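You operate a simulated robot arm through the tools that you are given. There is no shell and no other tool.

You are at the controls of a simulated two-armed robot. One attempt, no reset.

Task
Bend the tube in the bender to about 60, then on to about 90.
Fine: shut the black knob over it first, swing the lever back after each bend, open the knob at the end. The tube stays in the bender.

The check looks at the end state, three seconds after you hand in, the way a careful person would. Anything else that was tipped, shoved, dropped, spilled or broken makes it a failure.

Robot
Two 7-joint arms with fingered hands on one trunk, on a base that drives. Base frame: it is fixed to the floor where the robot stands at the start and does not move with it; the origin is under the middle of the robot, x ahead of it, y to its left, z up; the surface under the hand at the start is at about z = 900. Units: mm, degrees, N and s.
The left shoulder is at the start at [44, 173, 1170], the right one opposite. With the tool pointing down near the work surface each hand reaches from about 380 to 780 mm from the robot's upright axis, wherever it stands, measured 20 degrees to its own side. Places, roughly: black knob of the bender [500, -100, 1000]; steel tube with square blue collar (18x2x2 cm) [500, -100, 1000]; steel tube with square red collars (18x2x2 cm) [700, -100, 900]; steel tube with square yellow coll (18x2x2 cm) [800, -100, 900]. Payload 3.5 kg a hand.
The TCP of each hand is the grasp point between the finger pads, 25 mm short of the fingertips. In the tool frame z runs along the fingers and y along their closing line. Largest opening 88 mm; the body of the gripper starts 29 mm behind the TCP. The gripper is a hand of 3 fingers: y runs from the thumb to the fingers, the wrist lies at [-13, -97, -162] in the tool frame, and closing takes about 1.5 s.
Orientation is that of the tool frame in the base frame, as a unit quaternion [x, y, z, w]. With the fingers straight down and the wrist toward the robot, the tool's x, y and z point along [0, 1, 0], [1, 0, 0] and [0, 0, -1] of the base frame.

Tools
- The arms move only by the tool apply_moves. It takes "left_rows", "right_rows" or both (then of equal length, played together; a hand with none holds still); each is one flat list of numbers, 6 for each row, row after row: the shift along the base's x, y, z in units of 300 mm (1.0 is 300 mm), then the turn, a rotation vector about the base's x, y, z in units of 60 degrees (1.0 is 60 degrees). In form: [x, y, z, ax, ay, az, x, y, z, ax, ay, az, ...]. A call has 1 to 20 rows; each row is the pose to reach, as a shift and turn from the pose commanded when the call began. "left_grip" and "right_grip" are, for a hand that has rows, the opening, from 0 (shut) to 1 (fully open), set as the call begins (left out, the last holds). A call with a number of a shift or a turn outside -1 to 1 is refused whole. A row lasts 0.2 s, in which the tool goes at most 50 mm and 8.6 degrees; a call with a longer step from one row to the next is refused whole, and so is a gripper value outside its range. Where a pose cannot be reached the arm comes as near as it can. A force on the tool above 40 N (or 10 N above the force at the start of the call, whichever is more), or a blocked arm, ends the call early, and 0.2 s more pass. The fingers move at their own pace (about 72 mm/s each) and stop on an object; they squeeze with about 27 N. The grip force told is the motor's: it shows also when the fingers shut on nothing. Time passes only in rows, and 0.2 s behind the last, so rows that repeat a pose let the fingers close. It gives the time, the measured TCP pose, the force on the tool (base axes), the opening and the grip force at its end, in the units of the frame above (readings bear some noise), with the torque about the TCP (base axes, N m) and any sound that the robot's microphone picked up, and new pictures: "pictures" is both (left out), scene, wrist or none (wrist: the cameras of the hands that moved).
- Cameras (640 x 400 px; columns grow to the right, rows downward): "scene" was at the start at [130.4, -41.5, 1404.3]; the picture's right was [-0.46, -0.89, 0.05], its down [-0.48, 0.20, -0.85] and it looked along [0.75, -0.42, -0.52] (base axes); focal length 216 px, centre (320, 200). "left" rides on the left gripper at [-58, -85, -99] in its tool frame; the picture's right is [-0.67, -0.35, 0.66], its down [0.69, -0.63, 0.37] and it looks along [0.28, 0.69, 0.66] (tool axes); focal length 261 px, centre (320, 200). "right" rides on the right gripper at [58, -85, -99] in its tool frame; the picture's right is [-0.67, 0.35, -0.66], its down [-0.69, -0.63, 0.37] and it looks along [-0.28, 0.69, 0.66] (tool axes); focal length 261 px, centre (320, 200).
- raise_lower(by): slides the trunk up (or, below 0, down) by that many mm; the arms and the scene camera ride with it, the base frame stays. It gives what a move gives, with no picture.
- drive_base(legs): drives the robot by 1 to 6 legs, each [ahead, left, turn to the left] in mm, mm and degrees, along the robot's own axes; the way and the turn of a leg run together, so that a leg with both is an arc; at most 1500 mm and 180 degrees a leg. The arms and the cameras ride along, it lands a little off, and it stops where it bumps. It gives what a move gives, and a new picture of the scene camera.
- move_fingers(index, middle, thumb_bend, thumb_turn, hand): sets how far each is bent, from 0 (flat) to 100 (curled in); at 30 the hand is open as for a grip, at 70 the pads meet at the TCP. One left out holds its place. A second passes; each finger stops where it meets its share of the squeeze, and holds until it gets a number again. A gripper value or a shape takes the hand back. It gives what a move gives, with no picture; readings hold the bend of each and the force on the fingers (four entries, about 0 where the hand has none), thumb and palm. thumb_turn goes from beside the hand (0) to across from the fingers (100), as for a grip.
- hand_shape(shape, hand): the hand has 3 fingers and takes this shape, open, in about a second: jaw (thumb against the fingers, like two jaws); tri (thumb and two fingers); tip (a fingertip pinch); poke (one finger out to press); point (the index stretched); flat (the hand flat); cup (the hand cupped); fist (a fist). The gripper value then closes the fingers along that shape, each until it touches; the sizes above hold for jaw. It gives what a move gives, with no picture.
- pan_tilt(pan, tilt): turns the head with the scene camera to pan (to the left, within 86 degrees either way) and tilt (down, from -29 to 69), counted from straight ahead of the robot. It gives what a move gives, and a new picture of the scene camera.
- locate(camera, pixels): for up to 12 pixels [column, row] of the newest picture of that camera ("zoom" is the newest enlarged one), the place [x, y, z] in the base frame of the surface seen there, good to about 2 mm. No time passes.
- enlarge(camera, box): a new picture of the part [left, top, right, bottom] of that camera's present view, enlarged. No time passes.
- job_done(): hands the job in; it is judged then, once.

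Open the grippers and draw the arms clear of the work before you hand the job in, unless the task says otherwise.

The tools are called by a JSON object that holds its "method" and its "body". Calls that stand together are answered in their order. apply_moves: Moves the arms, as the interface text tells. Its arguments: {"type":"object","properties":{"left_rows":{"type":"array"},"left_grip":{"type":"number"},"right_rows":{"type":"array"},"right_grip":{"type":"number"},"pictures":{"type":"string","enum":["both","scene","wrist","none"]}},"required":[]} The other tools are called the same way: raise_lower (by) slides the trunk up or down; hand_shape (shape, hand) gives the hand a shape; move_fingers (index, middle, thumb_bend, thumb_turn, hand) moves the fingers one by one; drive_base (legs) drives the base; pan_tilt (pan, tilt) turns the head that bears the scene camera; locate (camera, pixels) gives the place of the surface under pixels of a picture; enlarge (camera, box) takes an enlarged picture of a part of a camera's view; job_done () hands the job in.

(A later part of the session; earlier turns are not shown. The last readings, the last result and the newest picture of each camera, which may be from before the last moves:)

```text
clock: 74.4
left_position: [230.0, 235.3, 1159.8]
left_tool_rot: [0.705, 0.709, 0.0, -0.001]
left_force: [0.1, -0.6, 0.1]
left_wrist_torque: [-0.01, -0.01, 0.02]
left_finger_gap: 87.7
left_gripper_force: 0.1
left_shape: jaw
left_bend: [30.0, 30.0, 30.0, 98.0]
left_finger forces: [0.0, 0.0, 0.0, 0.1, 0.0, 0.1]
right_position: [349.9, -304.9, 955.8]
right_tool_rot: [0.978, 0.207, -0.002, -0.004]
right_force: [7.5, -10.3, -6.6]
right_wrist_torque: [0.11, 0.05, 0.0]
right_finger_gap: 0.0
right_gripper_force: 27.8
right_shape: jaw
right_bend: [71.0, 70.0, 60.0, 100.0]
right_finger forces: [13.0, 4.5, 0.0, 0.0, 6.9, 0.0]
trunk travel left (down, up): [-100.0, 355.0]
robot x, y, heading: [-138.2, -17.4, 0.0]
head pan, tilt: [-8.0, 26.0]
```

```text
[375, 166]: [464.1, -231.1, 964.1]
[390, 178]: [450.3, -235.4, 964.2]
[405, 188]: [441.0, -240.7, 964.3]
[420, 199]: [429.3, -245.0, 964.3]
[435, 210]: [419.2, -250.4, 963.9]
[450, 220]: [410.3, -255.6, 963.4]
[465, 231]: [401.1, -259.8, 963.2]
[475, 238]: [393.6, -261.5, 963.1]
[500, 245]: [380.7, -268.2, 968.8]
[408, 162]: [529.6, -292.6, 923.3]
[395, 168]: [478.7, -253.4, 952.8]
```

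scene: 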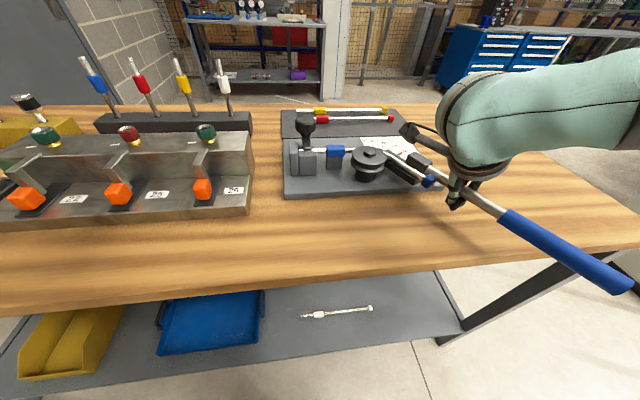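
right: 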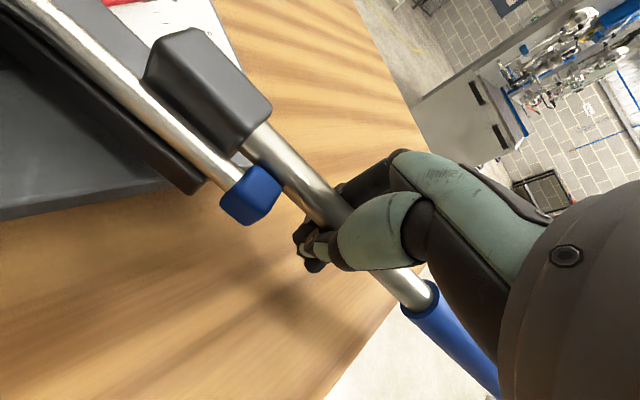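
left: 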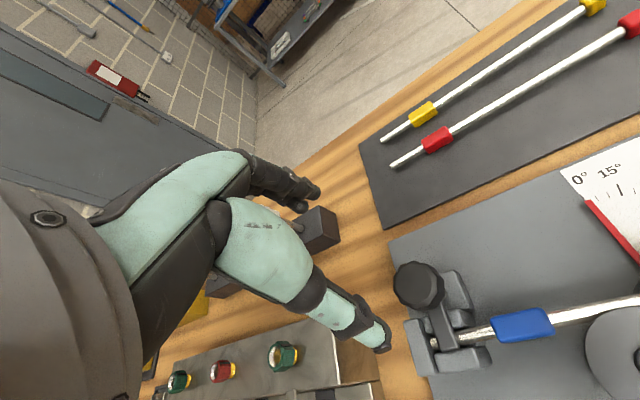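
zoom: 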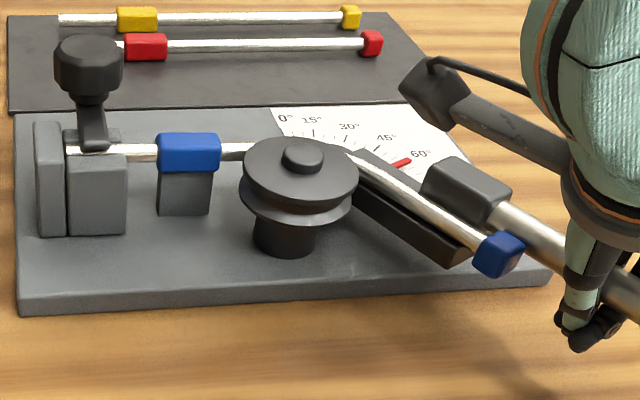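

Lever reads ≈63.5° and the tube ≈64–65° under load. I ease back about 12° and measure the tube when free.

{"method": "apply_moves", "body": {"right_rows": [0.013, -0.0203, 0, 0, 0, 0.042, 0.0267, -0.0403, 0, 0, 0, 0.083, 0.0417, -0.0597, 0, 0, 0, 0.125, 0.0567, -0.078, 0, 0, 0, 0.167, 0.073, -0.096, 0, 0, 0, 0.208, 0.073, -0.096, 0, 0, 0, 0.208], "pictures": "scene"}}

{"method": "enlarge", "body": {"camera": "scene", "box": [350, 125, 460, 205]}}

```text
clock: 75.8
left_position: [228.7, 236.6, 1159.8]
left_tool_rot: [0.705, 0.709, -0.001, 0.0]
left_force: [0.1, 0.2, -0.6]
left_wrist_torque: [0.01, 0.03, 0.01]
left_finger_gap: 87.8
left_gripper_force: 0.1
left_shape: jaw
left_bend: [30.0, 30.0, 30.0, 98.0]
left_finger forces: [0.1, 0.1, 0.0, 0.0, 0.0, 0.0]
right_position: [368.9, -333.0, 956.0]
right_tool_rot: [0.95, 0.313, -0.002, -0.003]
right_force: [-2.6, -0.3, -13.5]
right_wrist_torque: [0.05, 0.04, -0.05]
right_finger_gap: 0.0
right_gripper_force: 26.9
right_shape: jaw
right_bend: [71.0, 70.0, 60.0, 100.0]
right_finger forces: [8.2, 3.4, 0.0, 0.0, 14.4, 0.0]
trunk travel left (down, up): [-100.0, 355.0]
robot x, y, heading: [-139.1, -15.1, 0.0]
head pan, tilt: [-8.0, 26.0]
```

scene: 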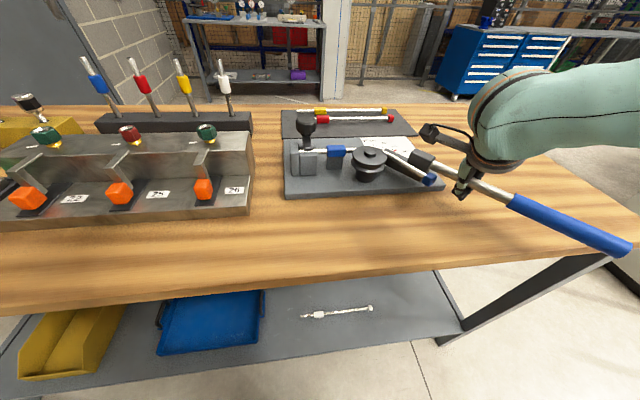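

```text
5.00 times, centred on (405, 165) of scene
```

zoom: 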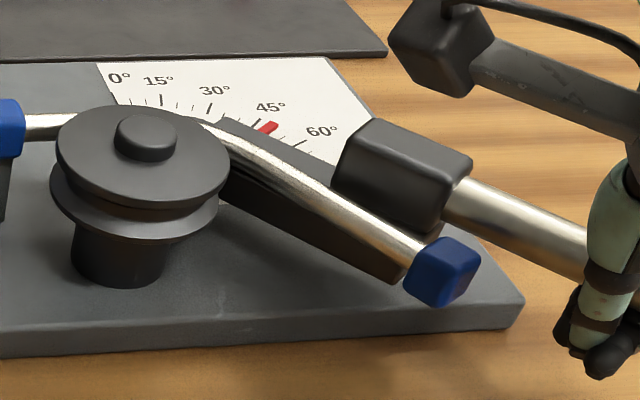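

I measure the freed tube along its centreline, and the lever handle.

{"method": "locate", "body": {"camera": "zoom", "pixels": [[230, 138], [250, 151], [270, 164], [290, 178], [310, 191], [330, 203], [350, 216], [370, 229], [390, 241], [405, 249], [440, 262]]}}

{"method": "locate", "body": {"camera": "scene", "pixels": [[515, 200], [535, 210], [560, 221], [590, 234], [615, 245]]}}

```text
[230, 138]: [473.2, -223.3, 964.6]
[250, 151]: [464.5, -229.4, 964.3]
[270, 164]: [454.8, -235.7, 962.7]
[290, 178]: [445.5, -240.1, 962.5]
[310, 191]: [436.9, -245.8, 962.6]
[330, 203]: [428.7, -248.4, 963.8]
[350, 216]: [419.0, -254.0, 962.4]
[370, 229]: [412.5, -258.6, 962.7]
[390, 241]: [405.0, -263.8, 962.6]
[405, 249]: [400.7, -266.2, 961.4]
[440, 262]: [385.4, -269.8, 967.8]
```

```text
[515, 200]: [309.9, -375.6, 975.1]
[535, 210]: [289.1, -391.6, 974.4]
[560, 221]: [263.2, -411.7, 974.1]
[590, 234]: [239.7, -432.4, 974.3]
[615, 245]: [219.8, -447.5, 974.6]
```

The freed tube stands at ≈60° (entry leg along y). That's the first bend; now I swing the lever back along its arc, first to about 20°.

{"method": "apply_moves", "body": {"right_rows": [0.024, -0.0237, -0.005, 0, 0, 0.058, 0.0603, -0.055, -0.01, 0, 0, 0.142, 0.0997, -0.0833, -0.01, 0, 0, 0.225, 0.1413, -0.1077, -0.01, 0, 0, 0.308, 0.1847, -0.1283, -0.01, 0, 0, 0.392, 0.2297, -0.1457, -0.01, 0, 0, 0.475, 0.2763, -0.1583, -0.01, 0, 0, 0.558, 0.2763, -0.1583, -0.01, 0, 0, 0.558]}}

```text
clock: 77.6
left_position: [227.6, 236.3, 1159.7]
left_tool_rot: [0.705, 0.709, 0.001, 0.0]
left_force: [-0.8, 0.6, 1.4]
left_wrist_torque: [0.04, 0.01, 0.04]
left_finger_gap: 87.6
left_gripper_force: 0.0
left_shape: jaw
left_bend: [30.0, 30.0, 30.0, 98.0]
left_finger forces: [0.0, 0.0, 0.0, 0.0, 0.0, 0.0]
right_position: [451.3, -380.1, 954.2]
right_tool_rot: [0.82, 0.573, -0.002, -0.002]
right_force: [0.1, -6.1, 2.4]
right_wrist_torque: [0.08, -0.07, -0.1]
right_finger_gap: 0.1
right_gripper_force: 26.8
right_shape: jaw
right_bend: [71.0, 70.0, 61.0, 100.0]
right_finger forces: [7.6, 1.6, 0.0, 0.0, 7.1, 0.0]
trunk travel left (down, up): [-100.0, 355.0]
robot x, y, heading: [-140.8, -16.9, -0.0]
head pan, tilt: [-8.0, 26.0]
```

scene: 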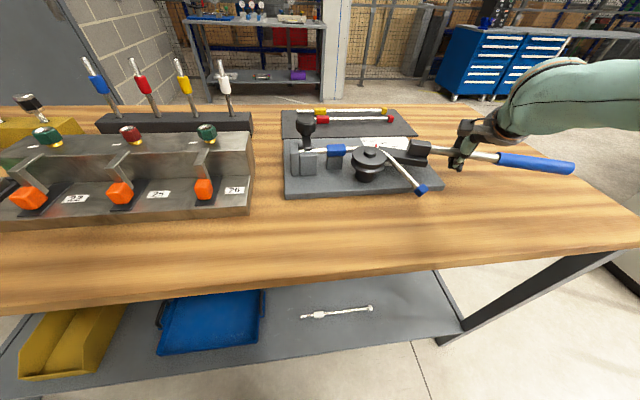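
right: 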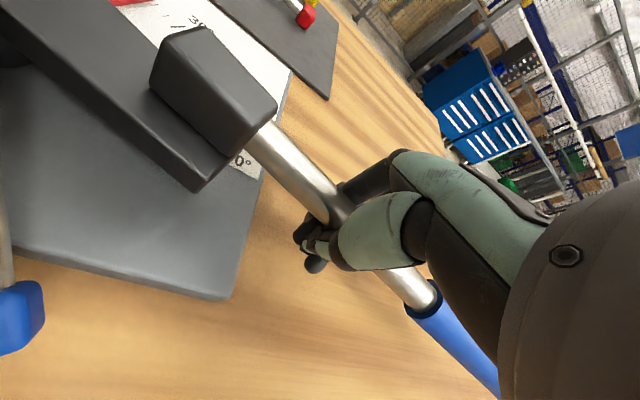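

The lever follows back to ≈20°. I continue to 0°, turning the hand only part of the way.

{"method": "apply_moves", "body": {"right_rows": [0.0237, -0.0045, 0, 0, 0, 0.042, 0.0473, -0.009, 0, 0, 0, 0.083, 0.0713, -0.0113, 0, 0, 0, 0.11, 0.0953, -0.0137, 0, 0, 0, 0.142, 0.1195, -0.0138, 0, 0, 0, 0.155, 0.1437, -0.014, 0, 0, 0, 0.167, 0.168, -0.012, 0, 0, 0, 0.167, 0.1917, -0.0103, 0, 0, 0, 0.167, 0.1917, -0.0103, 0, 0, 0, 0.167]}}

{"method": "enlarge", "body": {"camera": "scene", "box": [280, 105, 470, 225]}}

```text
clock: 79.6
left_position: [226.1, 235.8, 1159.7]
left_tool_rot: [0.706, 0.708, 0.001, 0.002]
left_force: [-0.1, 0.0, -0.4]
left_wrist_torque: [-0.03, 0.01, 0.06]
left_finger_gap: 87.6
left_gripper_force: 0.0
left_shape: jaw
left_bend: [30.0, 30.0, 30.0, 98.0]
left_finger forces: [0.0, 0.0, 0.1, 0.1, 0.0, 0.1]
right_position: [509.1, -383.0, 954.2]
right_tool_rot: [0.766, 0.642, -0.004, -0.003]
right_force: [-10.7, -0.9, -7.8]
right_wrist_torque: [0.02, -0.08, 0.15]
right_finger_gap: 0.0
right_gripper_force: 27.0
right_shape: jaw
right_bend: [72.0, 70.0, 61.0, 100.0]
right_finger forces: [2.6, 7.6, 0.0, 0.0, 19.4, 0.0]
trunk travel left (down, up): [-100.0, 355.0]
robot x, y, heading: [-143.6, -15.7, 0.2]
head pan, tilt: [-8.0, 26.0]
```

scene: 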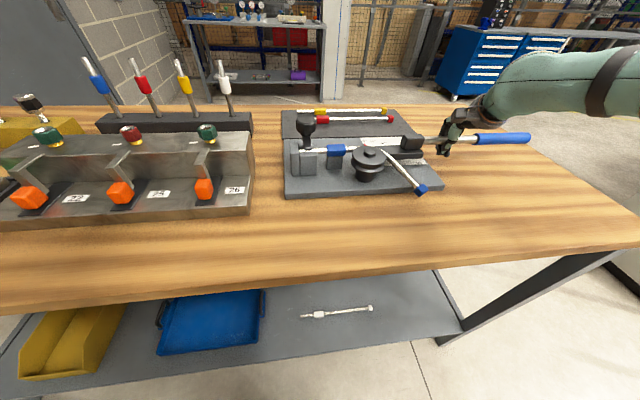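
right: 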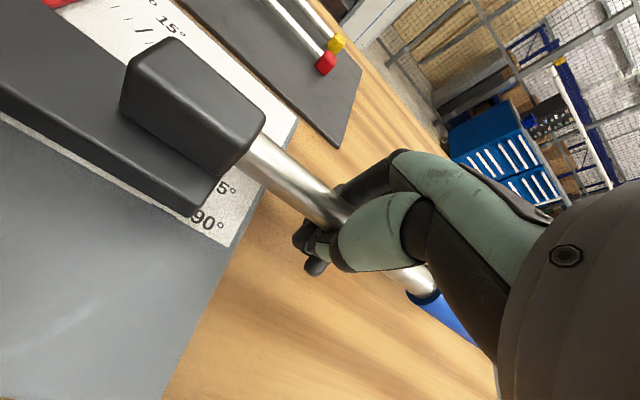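

```text
3.33 times, centred on (375, 165) of scene
```

zoom: 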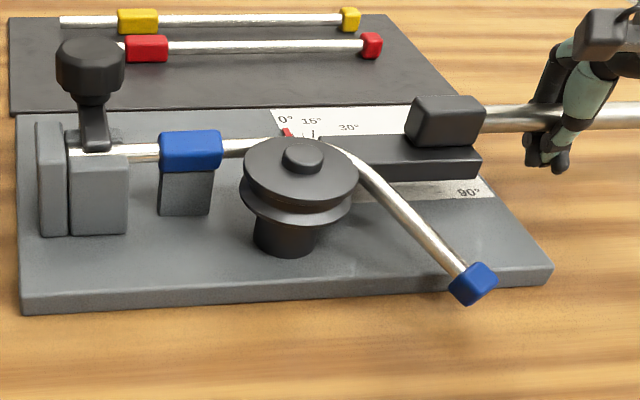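

The lever is back near 0°, with −10 N felt at its stop. With the tube clear of the lever I measure it precisely.

{"method": "locate", "body": {"camera": "zoom", "pixels": [[365, 176], [380, 190], [395, 205], [410, 220], [425, 236], [440, 251], [450, 262], [455, 267], [473, 275], [130, 153], [240, 147], [288, 133]]}}

{"method": "locate", "body": {"camera": "scene", "pixels": [[430, 139], [480, 139], [500, 138], [525, 137], [415, 138]]}}

{"method": "enlarge", "body": {"camera": "scene", "box": [350, 120, 450, 205]}}

```text
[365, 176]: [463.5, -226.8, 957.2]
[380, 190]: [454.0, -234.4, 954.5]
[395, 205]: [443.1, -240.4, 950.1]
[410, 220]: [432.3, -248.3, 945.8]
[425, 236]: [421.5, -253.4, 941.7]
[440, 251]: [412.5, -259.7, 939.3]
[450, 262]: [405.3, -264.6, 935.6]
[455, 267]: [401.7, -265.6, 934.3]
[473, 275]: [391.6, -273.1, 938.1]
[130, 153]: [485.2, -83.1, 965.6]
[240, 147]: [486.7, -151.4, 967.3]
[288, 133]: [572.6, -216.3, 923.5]
```

```text
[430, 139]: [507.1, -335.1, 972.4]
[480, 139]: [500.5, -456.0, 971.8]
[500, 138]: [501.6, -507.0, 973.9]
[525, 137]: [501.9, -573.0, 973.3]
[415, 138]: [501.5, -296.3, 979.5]
```

```text
4.71 times, centred on (400, 162) of scene
```

zoom: 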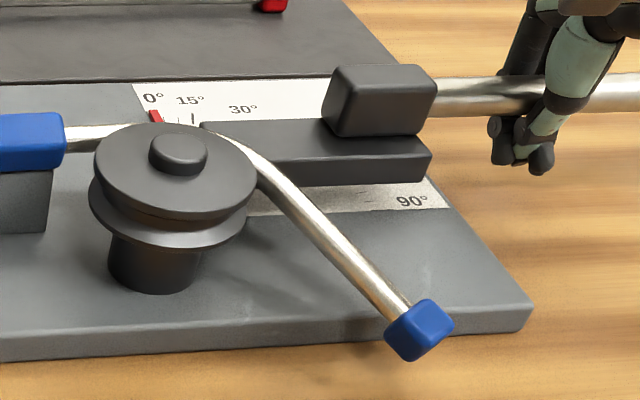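

The measured tube points drop in z along the bent leg (957 down to 934), so it seems to have rolled or sagged once the lever left it. I look closely at clamp, collar and tube end.

{"method": "enlarge", "body": {"camera": "scene", "box": [285, 105, 365, 185]}}

{"method": "locate", "body": {"camera": "zoom", "pixels": [[160, 160], [180, 285], [330, 320], [420, 245], [90, 100]]}}

{"method": "enlarge", "body": {"camera": "scene", "box": [380, 150, 440, 210]}}

```text
5.00 times, centred on (325, 145) of scene
```

zoom: 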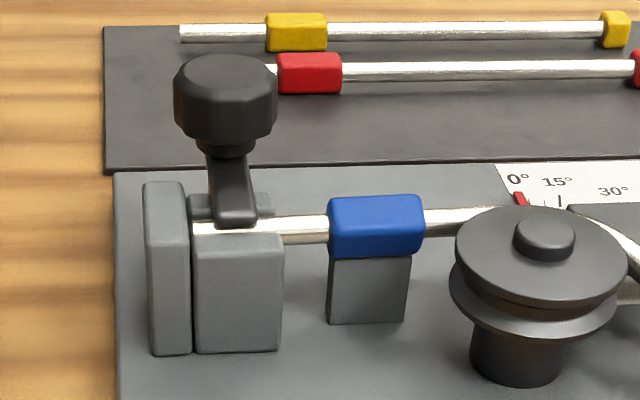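

```text
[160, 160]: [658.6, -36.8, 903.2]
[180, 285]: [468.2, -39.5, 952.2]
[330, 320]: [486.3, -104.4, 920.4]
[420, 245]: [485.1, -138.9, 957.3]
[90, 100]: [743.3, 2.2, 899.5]
```

```text
6.67 times, centred on (410, 180) of scene
```

zoom: 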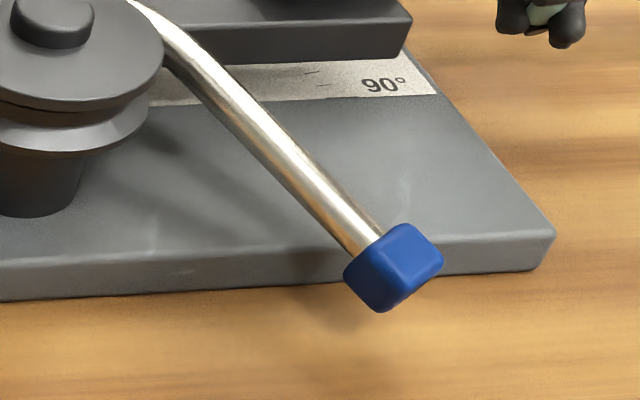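

The bent leg hangs a bit low (cap top ≈938) and nothing supports it. I measure again to see if it's still sinking or resting against the clamp.

{"method": "locate", "body": {"camera": "zoom", "pixels": [[200, 60], [250, 115], [300, 172], [350, 230], [400, 245], [380, 290], [430, 265], [500, 235], [545, 240], [60, 30]]}}

{"method": "apply_moves", "body": {"right_rows": [-0.007, 0, 0, 0, 0, 0, -0.007, 0, 0, 0, 0, 0, -0.007, 0, 0, 0, 0, 0, -0.007, 0, 0, 0, 0, 0, -0.007, 0, 0, 0, 0, 0], "pictures": "scene"}}

{"method": "enlarge", "body": {"camera": "scene", "box": [380, 150, 440, 210]}}

{"method": "locate", "body": {"camera": "zoom", "pixels": [[200, 60], [250, 115], [300, 172], [350, 230], [400, 245], [380, 290], [430, 265]]}}

```text
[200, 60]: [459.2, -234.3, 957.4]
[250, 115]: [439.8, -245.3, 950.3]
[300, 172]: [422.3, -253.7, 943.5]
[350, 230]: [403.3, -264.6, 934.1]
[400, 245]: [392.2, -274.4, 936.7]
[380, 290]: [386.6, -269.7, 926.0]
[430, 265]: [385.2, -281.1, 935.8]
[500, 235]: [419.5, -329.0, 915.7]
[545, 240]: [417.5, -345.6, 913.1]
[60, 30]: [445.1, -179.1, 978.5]
```

```text
clock: 80.8
left_position: [227.7, 235.8, 1159.7]
left_tool_rot: [0.705, 0.71, 0.0, 0.0]
left_force: [-0.3, 0.3, -0.1]
left_wrist_torque: [0.0, 0.0, 0.0]
left_finger_gap: 87.7
left_gripper_force: 0.1
left_shape: jaw
left_bend: [30.0, 30.0, 30.0, 98.0]
left_finger forces: [0.0, 0.1, 0.0, 0.0, 0.1, 0.0]
right_position: [508.1, -383.6, 953.4]
right_tool_rot: [0.767, 0.642, -0.001, -0.002]
right_force: [-1.6, -1.3, -5.2]
right_wrist_torque: [0.01, 0.06, 0.17]
right_finger_gap: 0.0
right_gripper_force: 26.5
right_shape: jaw
right_bend: [72.0, 70.0, 61.0, 100.0]
right_finger forces: [4.0, 9.5, 0.0, 0.1, 13.1, 0.0]
trunk travel left (down, up): [-100.0, 355.0]
robot x, y, heading: [-143.7, -13.1, 0.1]
head pan, tilt: [-8.0, 26.0]
```

scene: 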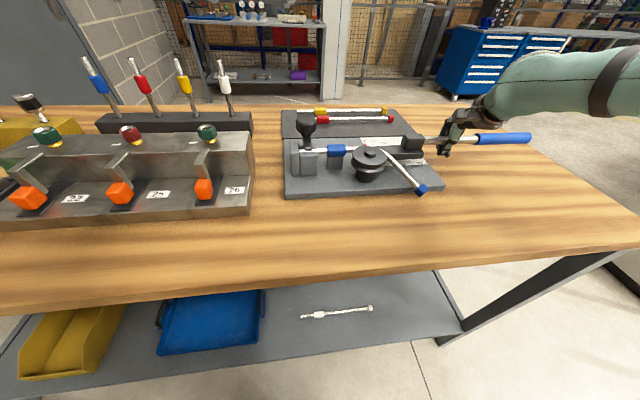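

```text
6.67 times, centred on (410, 180) of scene
```

zoom: 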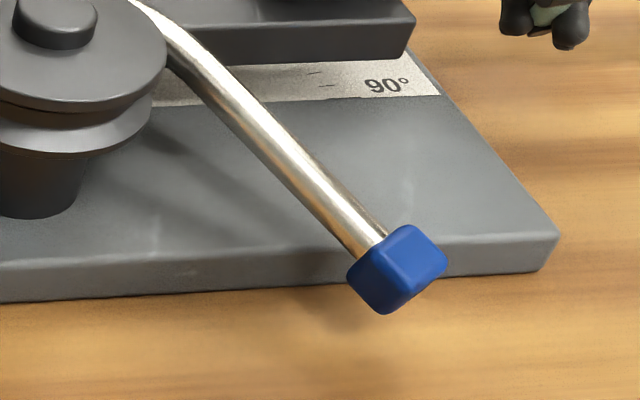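

```text
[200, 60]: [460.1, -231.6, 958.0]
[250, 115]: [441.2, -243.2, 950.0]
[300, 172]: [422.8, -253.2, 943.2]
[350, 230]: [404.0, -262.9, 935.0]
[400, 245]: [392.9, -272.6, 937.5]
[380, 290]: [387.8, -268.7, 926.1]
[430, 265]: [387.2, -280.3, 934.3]
```

It's stable, about 20° of droop on the bent leg. I check whether the square collar itself has rolled in its seat.

{"method": "enlarge", "body": {"camera": "scene", "box": [315, 135, 355, 175]}}

{"method": "locate", "body": {"camera": "zoom", "pixels": [[230, 110], [230, 125], [230, 140], [230, 155], [230, 170], [230, 190], [230, 210], [230, 230], [150, 125], [150, 180], [150, 210], [310, 125]]}}

```text
10.00 times, centred on (335, 155) of scene
```

zoom: 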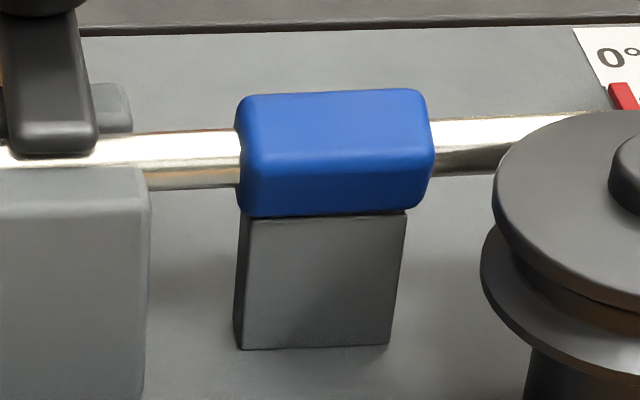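

```text
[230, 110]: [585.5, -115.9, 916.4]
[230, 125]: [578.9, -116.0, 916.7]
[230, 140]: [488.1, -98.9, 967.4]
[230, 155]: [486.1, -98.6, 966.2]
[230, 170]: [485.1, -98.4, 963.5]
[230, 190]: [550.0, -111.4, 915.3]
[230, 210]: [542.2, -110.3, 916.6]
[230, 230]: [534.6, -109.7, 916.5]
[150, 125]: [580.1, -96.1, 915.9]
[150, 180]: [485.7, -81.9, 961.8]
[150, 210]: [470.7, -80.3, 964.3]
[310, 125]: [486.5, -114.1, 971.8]
```

I sample a vertical column across the collar's faces.

{"method": "locate", "body": {"camera": "zoom", "pixels": [[320, 98], [320, 108], [320, 118], [320, 128], [320, 138], [320, 150], [320, 162], [320, 175], [320, 190], [320, 205], [320, 225], [320, 300]]}}

```text
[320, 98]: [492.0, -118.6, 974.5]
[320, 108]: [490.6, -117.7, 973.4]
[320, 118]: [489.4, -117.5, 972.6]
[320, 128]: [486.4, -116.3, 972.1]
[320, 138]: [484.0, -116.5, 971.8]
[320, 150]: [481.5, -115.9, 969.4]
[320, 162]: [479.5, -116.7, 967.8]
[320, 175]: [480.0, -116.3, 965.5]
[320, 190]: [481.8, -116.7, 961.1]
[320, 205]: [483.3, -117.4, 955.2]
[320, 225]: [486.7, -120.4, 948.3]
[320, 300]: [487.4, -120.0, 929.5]
```

The collar has rolled about 18° with the leg's weight; the lever's plate should pick the leg up again. I start the second swing along the arc, to about 50°, short of the tube.

{"method": "apply_moves", "body": {"right_rows": [-0.0413, -0.0037, 0, 0, 0, -0.05, -0.0897, -0.0033, -0.003, 0, 0, -0.117, -0.1377, 0.0013, -0.003, 0, 0, -0.183, -0.185, 0.0103, -0.003, 0, 0, -0.25, -0.2317, 0.023, -0.003, 0, 0, -0.317, -0.2767, 0.0403, -0.003, 0, 0, -0.383, -0.32, 0.061, -0.003, 0, 0, -0.45, -0.3617, 0.0853, -0.003, 0, 0, -0.517, -0.401, 0.1137, -0.003, 0, 0, -0.583, -0.4373, 0.145, -0.003, 0, 0, -0.65, -0.4373, 0.145, -0.003, 0, 0, -0.65], "pictures": "scene"}}

{"method": "enlarge", "body": {"camera": "scene", "box": [350, 125, 460, 205]}}

```text
clock: 83.2
left_position: [228.7, 237.4, 1158.7]
left_tool_rot: [0.705, 0.709, 0.0, 0.001]
left_force: [0.3, -0.2, 0.1]
left_wrist_torque: [-0.01, 0.01, 0.0]
left_finger_gap: 87.6
left_gripper_force: 0.0
left_shape: jaw
left_bend: [30.0, 30.0, 30.0, 98.0]
left_finger forces: [0.0, 0.1, 0.0, 0.0, 0.0, 0.1]
right_position: [377.4, -338.2, 953.5]
right_tool_rot: [0.937, 0.348, -0.002, -0.003]
right_force: [0.3, 0.4, -5.0]
right_wrist_torque: [0.06, 0.01, -0.11]
right_finger_gap: 0.1
right_gripper_force: 27.0
right_shape: jaw
right_bend: [72.0, 70.0, 61.0, 100.0]
right_finger forces: [9.2, 0.5, 0.1, 0.1, 10.0, 0.1]
trunk travel left (down, up): [-100.0, 355.0]
robot x, y, heading: [-140.1, -15.5, -0.0]
head pan, tilt: [-8.0, 26.0]
```

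scene: 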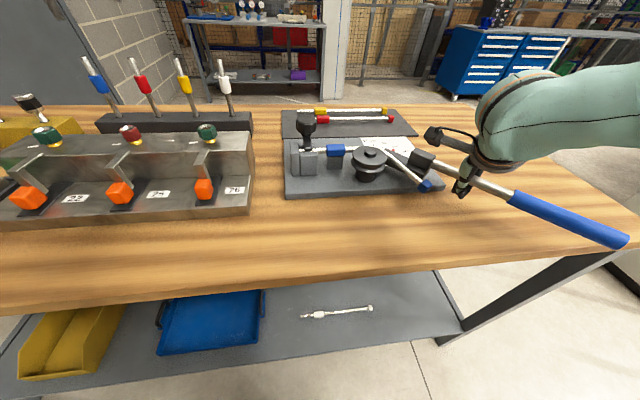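

```text
5.00 times, centred on (405, 165) of scene
```

zoom: 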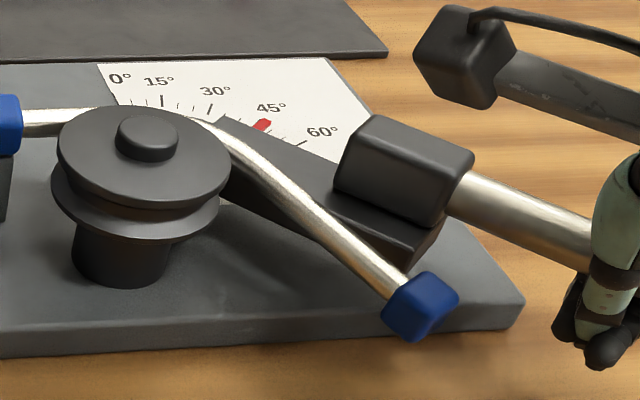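

The lever is at ≈50°, just short of the drooping leg. I go on slowly to about 60° and watch the contact.

{"method": "apply_moves", "body": {"right_rows": [-0.0173, 0.0167, 0, 0, 0, -0.033, -0.0337, 0.0343, 0, 0, 0, -0.067, -0.0497, 0.0527, 0, 0, 0, -0.1, -0.0643, 0.0717, 0, 0, 0, -0.133, -0.0643, 0.0717, 0, 0, 0, -0.133], "pictures": "scene"}}

{"method": "enlarge", "body": {"camera": "scene", "box": [350, 125, 460, 205]}}

```text
clock: 84.4
left_position: [228.7, 236.4, 1159.7]
left_tool_rot: [0.706, 0.708, 0.0, 0.002]
left_force: [-0.4, -0.6, -0.2]
left_wrist_torque: [-0.01, -0.03, 0.02]
left_finger_gap: 87.7
left_gripper_force: 0.0
left_shape: jaw
left_bend: [30.0, 30.0, 30.0, 98.0]
left_finger forces: [0.1, 0.1, 0.1, 0.1, 0.0, 0.1]
right_position: [357.7, -317.4, 953.6]
right_tool_rot: [0.959, 0.283, -0.001, -0.002]
right_force: [2.7, -0.9, -3.3]
right_wrist_torque: [0.03, 0.05, -0.12]
right_finger_gap: 0.0
right_gripper_force: 26.9
right_shape: jaw
right_bend: [72.0, 70.0, 61.0, 100.0]
right_finger forces: [10.2, 0.3, 0.0, 0.0, 9.8, 0.0]
trunk travel left (down, up): [-100.0, 355.0]
robot x, y, heading: [-139.3, -15.9, 0.1]
head pan, tilt: [-8.0, 26.0]
```

scene: 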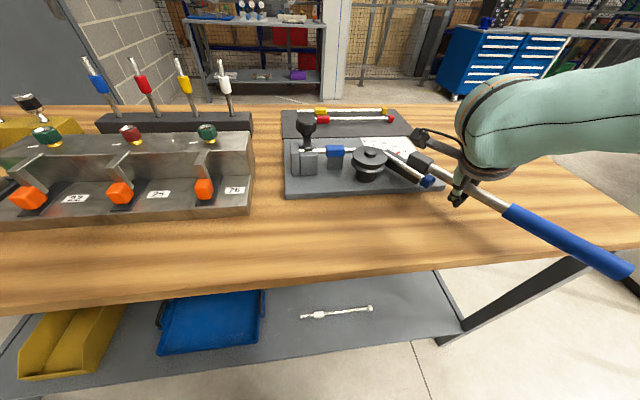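

```text
5.00 times, centred on (405, 165) of scene
```

zoom: 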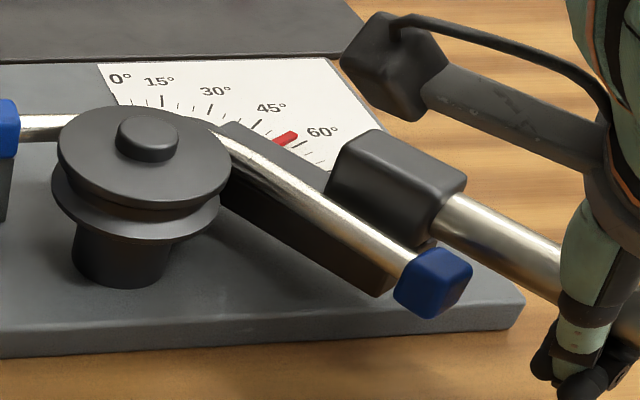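

The leg has ridden up onto the plate again and lies against the block. I continue to 75°, turning the hand only slightly (to about −62°).

{"method": "apply_moves", "body": {"right_rows": [-0.0143, 0.0197, 0, 0, 0, -0.014, -0.0273, 0.0397, 0, 0, 0, -0.028, -0.0397, 0.0603, 0, 0, 0, -0.042, -0.0513, 0.0817, 0, 0, 0, -0.056, -0.0617, 0.1033, 0, 0, 0, -0.07, -0.071, 0.1257, 0, 0, 0, -0.083, -0.071, 0.1257, 0, 0, 0, -0.083]}}

{"method": "enlarge", "body": {"camera": "scene", "box": [350, 125, 460, 205]}}

```text
clock: 86.0
left_position: [228.1, 233.6, 1159.4]
left_tool_rot: [0.706, 0.709, 0.001, 0.001]
left_force: [-0.1, -0.4, 0.2]
left_wrist_torque: [0.01, -0.02, -0.01]
left_finger_gap: 87.6
left_gripper_force: 0.1
left_shape: jaw
left_bend: [30.0, 30.0, 30.0, 98.0]
left_finger forces: [0.0, 0.0, 0.1, 0.1, 0.1, 0.0]
right_position: [336.1, -281.9, 953.2]
right_tool_rot: [0.97, 0.242, -0.001, -0.005]
right_force: [1.5, -16.7, 0.5]
right_wrist_torque: [0.23, -0.08, -0.45]
right_finger_gap: 0.2
right_gripper_force: 27.2
right_shape: jaw
right_bend: [72.0, 70.0, 62.0, 100.0]
right_finger forces: [23.5, 0.1, 0.0, 0.0, 8.9, 0.1]
trunk travel left (down, up): [-100.0, 355.0]
robot x, y, heading: [-142.3, -11.6, 0.1]
head pan, tilt: [-8.0, 26.0]
```

scene: 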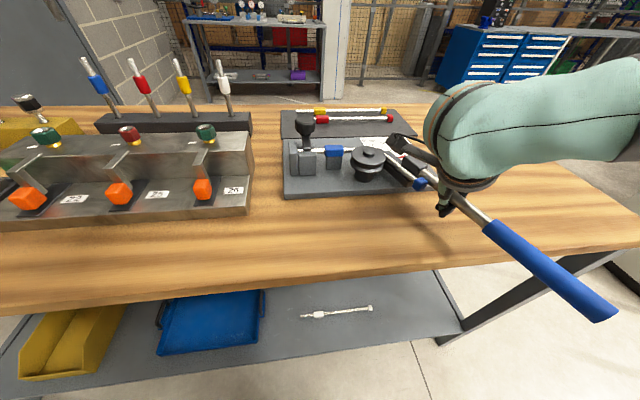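
right: 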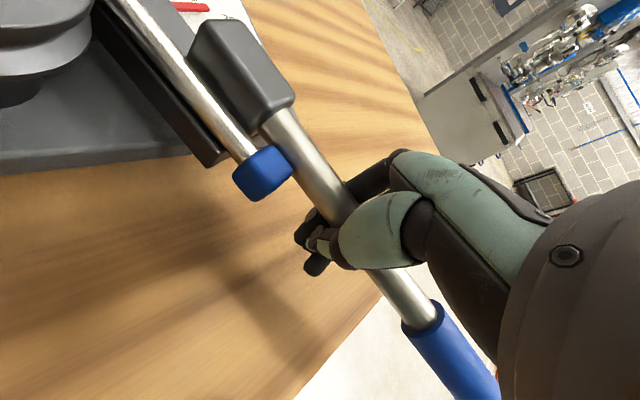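

```text
5.00 times, centred on (405, 165) of scene
```

zoom: 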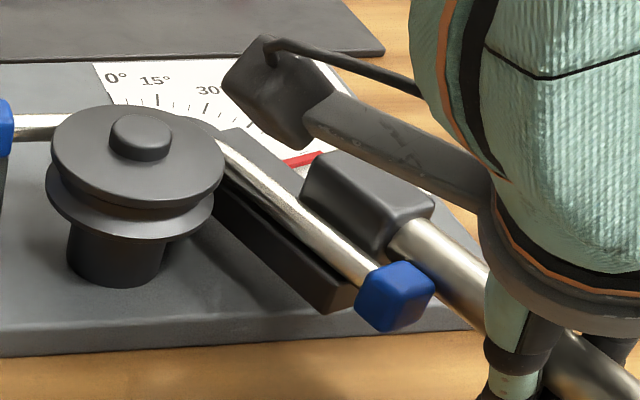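

Pull is about 17 N, carried by the index finger, and the pointer is at ≈73°. I continue to 87° with a little more turn of the hand.

{"method": "apply_moves", "body": {"right_rows": [-0.0087, 0.0227, 0, 0, 0, -0.02, -0.016, 0.0453, 0, 0, 0, -0.04, -0.0227, 0.0687, 0, 0, 0, -0.055, -0.0283, 0.0923, 0, 0, 0, -0.06, -0.0323, 0.1157, 0, 0, 0, -0.06, -0.0323, 0.1157, 0, 0, 0, -0.06]}}

{"method": "enlarge", "body": {"camera": "scene", "box": [350, 125, 460, 205]}}

```text
clock: 87.4
left_position: [228.1, 233.4, 1160.0]
left_tool_rot: [0.705, 0.709, 0.001, 0.0]
left_force: [-0.9, 0.0, -0.2]
left_wrist_torque: [-0.01, -0.01, -0.02]
left_finger_gap: 87.7
left_gripper_force: 0.0
left_shape: jaw
left_bend: [30.0, 30.0, 30.0, 98.0]
left_finger forces: [0.0, 0.1, 0.0, 0.0, 0.0, 0.1]
right_position: [326.7, -254.4, 954.7]
right_tool_rot: [0.977, 0.211, -0.002, -0.005]
right_force: [-3.0, -17.5, -10.0]
right_wrist_torque: [0.33, -0.03, -0.67]
right_finger_gap: 0.1
right_gripper_force: 27.2
right_shape: jaw
right_bend: [72.0, 70.0, 61.0, 100.0]
right_finger forces: [30.8, 0.0, 0.0, 0.1, 16.7, 0.0]
right hand out of reach, approached as far as the arm can: row 5, 6
trunk travel left (down, up): [-100.0, 355.0]
robot x, y, heading: [-139.7, -13.0, 0.3]
head pan, tilt: [-8.0, 26.0]
```

scene: 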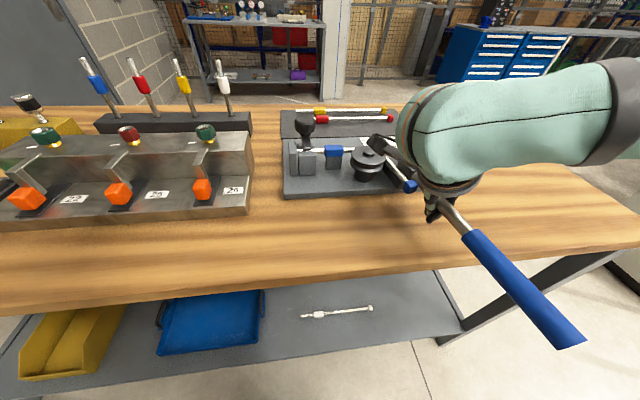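
right: 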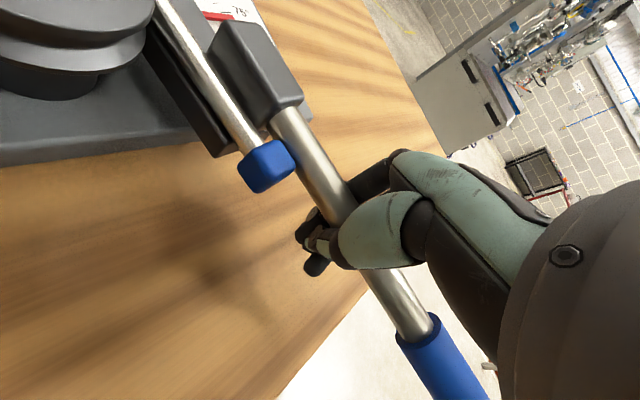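

```text
5.00 times, centred on (405, 165) of scene
```

zoom: 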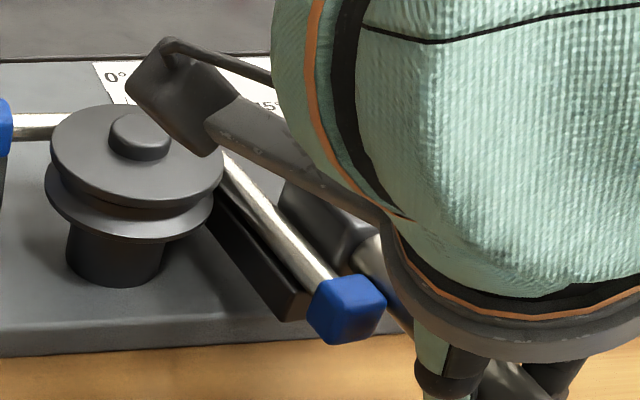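

Out of reach again near 82°, by the same wrist limit. I release the shaft, lift off, and stand further back and left for the last part.

{"method": "apply_moves", "body": {"right_rows": [0, -0.01, 0, 0, 0, 0, 0, -0.01, 0, 0, 0, 0, 0, -0.01, 0, 0, 0, 0, 0, -0.01, 0, 0, 0, 0, 0, -0.01, 0, 0, 0, 0, 0, -0.01, 0, 0, 0, 0], "right_grip": 1, "pictures": "wrist"}}

{"method": "apply_moves", "body": {"right_rows": [0, 0, 0.08, 0, 0, 0, 0, 0, 0.16, 0, 0, 0, 0, 0, 0.24, 0, 0, 0, 0, 0, 0.3, 0, 0, 0, 0, 0, 0.3, 0, 0, 0]}}

```text
clock: 88.8
left_position: [227.6, 237.0, 1158.8]
left_tool_rot: [0.705, 0.709, 0.001, 0.002]
left_force: [-0.1, -0.1, -0.9]
left_wrist_torque: [0.01, 0.02, 0.03]
left_finger_gap: 87.5
left_gripper_force: 0.1
left_shape: jaw
left_bend: [30.0, 30.0, 30.0, 98.0]
left_finger forces: [0.1, 0.0, 0.0, 0.1, 0.1, 0.1]
right_position: [326.3, -253.5, 954.9]
right_tool_rot: [0.977, 0.211, 0.0, -0.003]
right_force: [-0.4, 0.5, 0.4]
right_wrist_torque: [0.01, 0.0, -0.05]
right_finger_gap: 87.7
right_gripper_force: 0.1
right_shape: jaw
right_bend: [30.0, 30.0, 30.0, 98.0]
right_finger forces: [0.0, 0.1, 0.0, 0.0, 0.0, 0.0]
trunk travel left (down, up): [-100.0, 355.0]
robot x, y, heading: [-138.5, -11.6, 0.2]
head pan, tilt: [-8.0, 26.0]
```

right: 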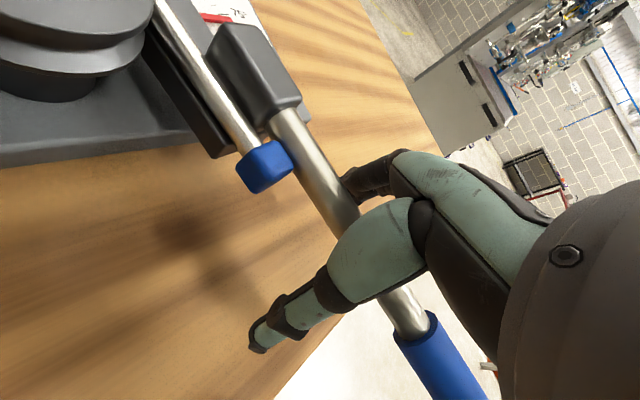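

```text
clock: 90.0
left_position: [227.5, 237.7, 1158.4]
left_tool_rot: [0.706, 0.708, 0.0, 0.002]
left_force: [-0.7, -0.3, 0.9]
left_wrist_torque: [-0.01, 0.0, 0.0]
left_finger_gap: 88.0
left_gripper_force: 0.0
left_shape: jaw
left_bend: [30.0, 30.0, 30.0, 98.0]
left_finger forces: [0.0, 0.0, 0.1, 0.0, 0.0, 0.0]
right_position: [327.4, -255.2, 1044.3]
right_tool_rot: [0.978, 0.21, -0.001, -0.002]
right_force: [0.3, -0.4, 0.3]
right_wrist_torque: [0.02, -0.04, 0.0]
right_finger_gap: 87.5
right_gripper_force: 0.1
right_shape: jaw
right_bend: [30.0, 30.0, 30.0, 98.0]
right_finger forces: [0.0, 0.0, 0.1, 0.1, 0.0, 0.1]
trunk travel left (down, up): [-100.0, 355.0]
robot x, y, heading: [-137.4, -17.3, 0.1]
head pan, tilt: [-8.0, 26.0]
```

scene: 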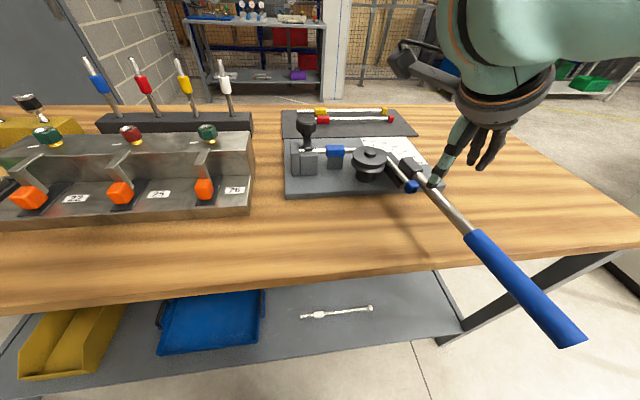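
right: 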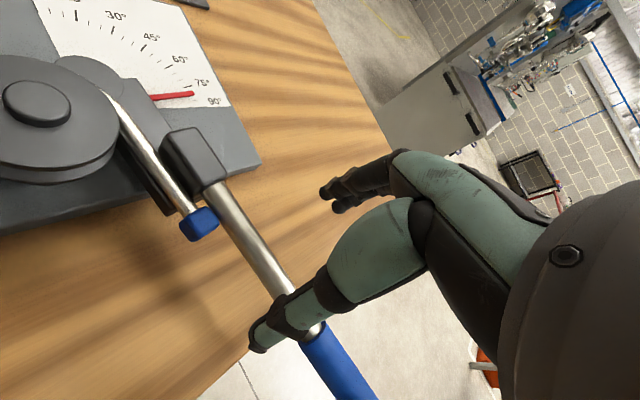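

The lever holds by itself at about 80°. I measure its line, then drive 72 back and 116 left.

{"method": "locate", "body": {"camera": "scene", "pixels": [[430, 193], [445, 208], [478, 242], [505, 270], [535, 301], [565, 332]]}}

{"method": "drive_base", "body": {"legs": [[-72, 116, 0]]}}

```text
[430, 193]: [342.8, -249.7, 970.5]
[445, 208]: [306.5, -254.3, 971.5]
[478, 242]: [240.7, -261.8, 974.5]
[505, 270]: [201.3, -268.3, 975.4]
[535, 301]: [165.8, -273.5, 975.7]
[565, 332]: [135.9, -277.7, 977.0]
```

```text
clock: 91.3
left_position: [155.2, 354.0, 1160.5]
left_tool_rot: [0.705, 0.709, -0.001, 0.001]
left_force: [0.9, 0.4, -0.2]
left_wrist_torque: [-0.03, -0.01, 0.0]
left_finger_gap: 87.6
left_gripper_force: 0.1
left_shape: jaw
left_bend: [30.0, 30.0, 30.0, 98.0]
left_finger forces: [0.0, 0.0, 0.0, 0.0, 0.0, 0.1]
right_position: [254.6, -137.1, 1045.1]
right_tool_rot: [0.978, 0.211, -0.001, -0.002]
right_force: [0.4, -0.2, 0.7]
right_wrist_torque: [0.01, 0.0, 0.01]
right_finger_gap: 87.6
right_gripper_force: 0.0
right_shape: jaw
right_bend: [30.0, 30.0, 30.0, 98.0]
right_finger forces: [0.1, 0.0, 0.0, 0.1, 0.1, 0.1]
trunk travel left (down, up): [-100.0, 355.0]
robot x, y, heading: [-209.7, 101.0, 0.2]
head pan, tilt: [-8.0, 26.0]
```

scene: 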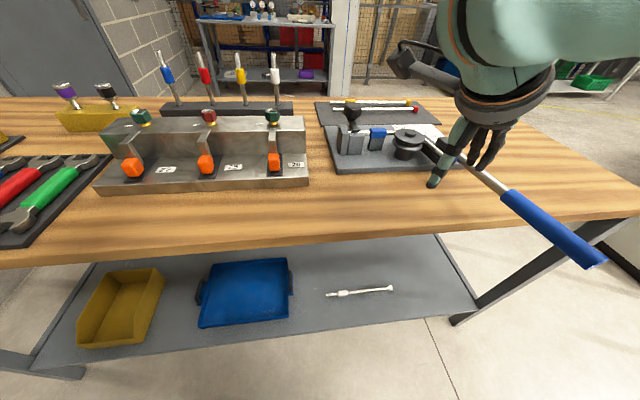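

The lever is at 82.3°. I move the right hand over the shaft at (330, −257) and turn it to about −80° so it lines up with the lever.

{"method": "apply_moves", "body": {"right_rows": [0.063, -0.1, 0, 0, 0, -0.06, 0.126, -0.2, 0, 0, 0, -0.12, 0.189, -0.3, 0, 0, 0, -0.18, 0.251, -0.4, 0, 0, 0, -0.24, 0.251, -0.4, 0, 0, 0, -0.24], "right_grip": 1}}

```text
clock: 92.5
left_position: [153.8, 353.2, 1160.0]
left_tool_rot: [0.706, 0.708, 0.0, 0.001]
left_force: [-0.1, 0.6, -0.8]
left_wrist_torque: [-0.01, 0.01, 0.03]
left_finger_gap: 87.9
left_gripper_force: 0.1
left_shape: jaw
left_bend: [30.0, 30.0, 30.0, 98.0]
left_finger forces: [0.1, 0.1, 0.0, 0.0, 0.0, 0.1]
right_position: [328.9, -257.5, 1045.5]
right_tool_rot: [0.996, 0.086, 0.0, -0.002]
right_force: [0.1, -0.2, -0.5]
right_wrist_torque: [-0.01, 0.02, 0.02]
right_finger_gap: 87.4
right_gripper_force: 0.0
right_shape: jaw
right_bend: [30.0, 30.0, 30.0, 98.0]
right_finger forces: [0.1, 0.1, 0.0, 0.1, 0.1, 0.1]
trunk travel left (down, up): [-100.0, 355.0]
robot x, y, heading: [-210.9, 98.0, 0.3]
head pan, tilt: [-8.0, 26.0]
```

scene: 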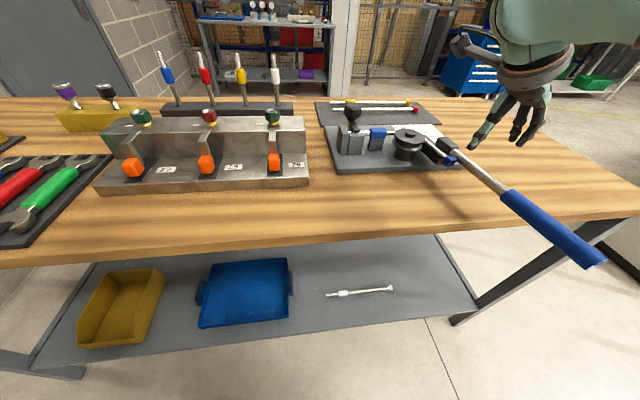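
right: 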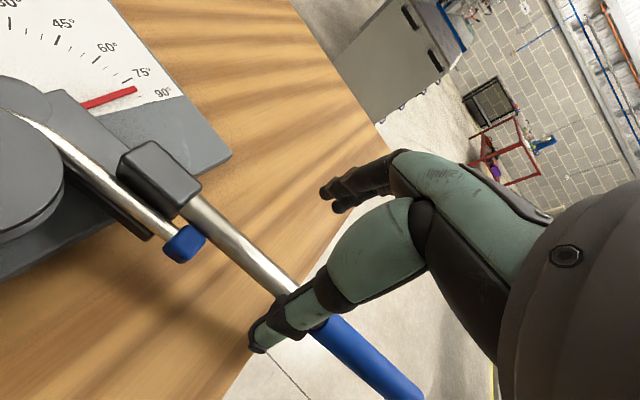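

Aligned at −80°. This near-top view is good for measuring: I locate tube and shaft points, then lower the hand.

{"method": "locate", "body": {"camera": "right", "pixels": [[60, 142], [80, 162], [100, 180], [120, 198], [140, 214], [160, 230], [185, 243], [210, 215], [240, 245], [270, 272], [380, 375], [134, 91]]}}

{"method": "apply_moves", "body": {"right_rows": [0, 0, -0.1, 0, 0, 0, 0, 0, -0.2, 0, 0, 0, 0, 0, -0.3, 0, 0, 0, 0, 0, -0.3, 0, 0, 0], "right_grip": 1, "pictures": "wrist"}}

```text
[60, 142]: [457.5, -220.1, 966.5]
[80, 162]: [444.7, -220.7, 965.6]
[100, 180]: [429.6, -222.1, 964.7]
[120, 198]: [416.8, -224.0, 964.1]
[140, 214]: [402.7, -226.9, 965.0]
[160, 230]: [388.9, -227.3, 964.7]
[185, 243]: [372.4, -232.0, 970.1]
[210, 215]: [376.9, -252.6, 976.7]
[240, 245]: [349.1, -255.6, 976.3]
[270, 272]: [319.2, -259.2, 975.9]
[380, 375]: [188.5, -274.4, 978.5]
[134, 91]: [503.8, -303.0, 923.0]
```

```text
clock: 93.5
left_position: [154.2, 354.5, 1159.3]
left_tool_rot: [0.706, 0.709, -0.001, 0.001]
left_force: [0.1, -0.5, 0.2]
left_wrist_torque: [0.0, 0.01, 0.0]
left_finger_gap: 87.6
left_gripper_force: 0.1
left_shape: jaw
left_bend: [30.0, 30.0, 30.0, 98.0]
left_finger forces: [0.0, 0.0, 0.1, 0.0, 0.0, 0.0]
right_position: [328.8, -257.5, 953.7]
right_tool_rot: [0.996, 0.086, 0.0, -0.003]
right_force: [-0.4, -0.2, -0.1]
right_wrist_torque: [0.01, -0.02, 0.02]
right_finger_gap: 87.7
right_gripper_force: 0.0
right_shape: jaw
right_bend: [30.0, 30.0, 30.0, 98.0]
right_finger forces: [0.0, 0.0, 0.0, 0.0, 0.1, 0.0]
trunk travel left (down, up): [-100.0, 355.0]
robot x, y, heading: [-213.7, 97.0, 0.2]
head pan, tilt: [-8.0, 26.0]
```

right: 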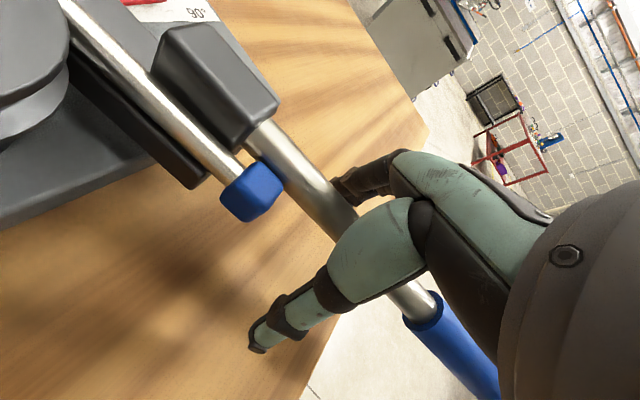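

Lever and tube both read ≈83° under load. The hand is around the shaft; I close it.

{"method": "apply_moves", "body": {"right_rows": [0, 0, 0, 0, 0, 0, 0, 0, 0, 0, 0, 0, 0, 0, 0, 0, 0, 0, 0, 0, 0, 0, 0, 0, 0, 0, 0, 0, 0, 0, 0, 0, 0, 0, 0, 0, 0, 0, 0, 0, 0, 0], "right_grip": 0, "pictures": "wrist"}}

```text
clock: 95.1
left_position: [154.4, 353.1, 1158.9]
left_tool_rot: [0.705, 0.709, 0.0, 0.001]
left_force: [-0.5, 0.3, -0.2]
left_wrist_torque: [-0.02, -0.03, -0.01]
left_finger_gap: 87.7
left_gripper_force: 0.1
left_shape: jaw
left_bend: [30.0, 30.0, 30.0, 98.0]
left_finger forces: [0.1, 0.0, 0.1, 0.1, 0.1, 0.1]
right_position: [329.4, -258.8, 952.5]
right_tool_rot: [0.996, 0.086, -0.001, -0.002]
right_force: [-0.5, 0.5, -5.7]
right_wrist_torque: [-0.03, 0.01, -0.06]
right_finger_gap: 0.2
right_gripper_force: 27.1
right_shape: jaw
right_bend: [70.0, 70.0, 58.0, 100.0]
right_finger forces: [7.7, 0.1, 0.1, 0.0, 9.9, 0.1]
trunk travel left (down, up): [-100.0, 355.0]
robot x, y, heading: [-214.3, 100.8, 0.1]
head pan, tilt: [-8.0, 26.0]
```

right: 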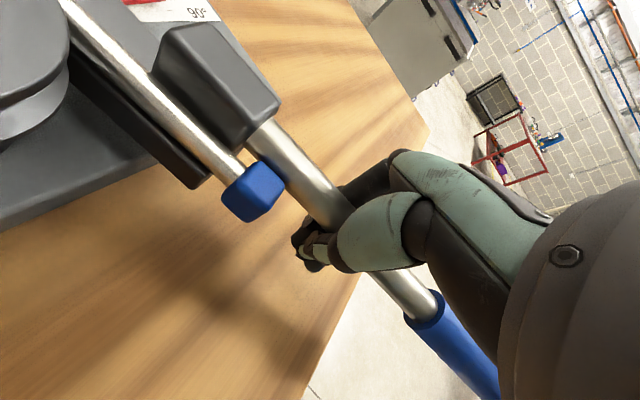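

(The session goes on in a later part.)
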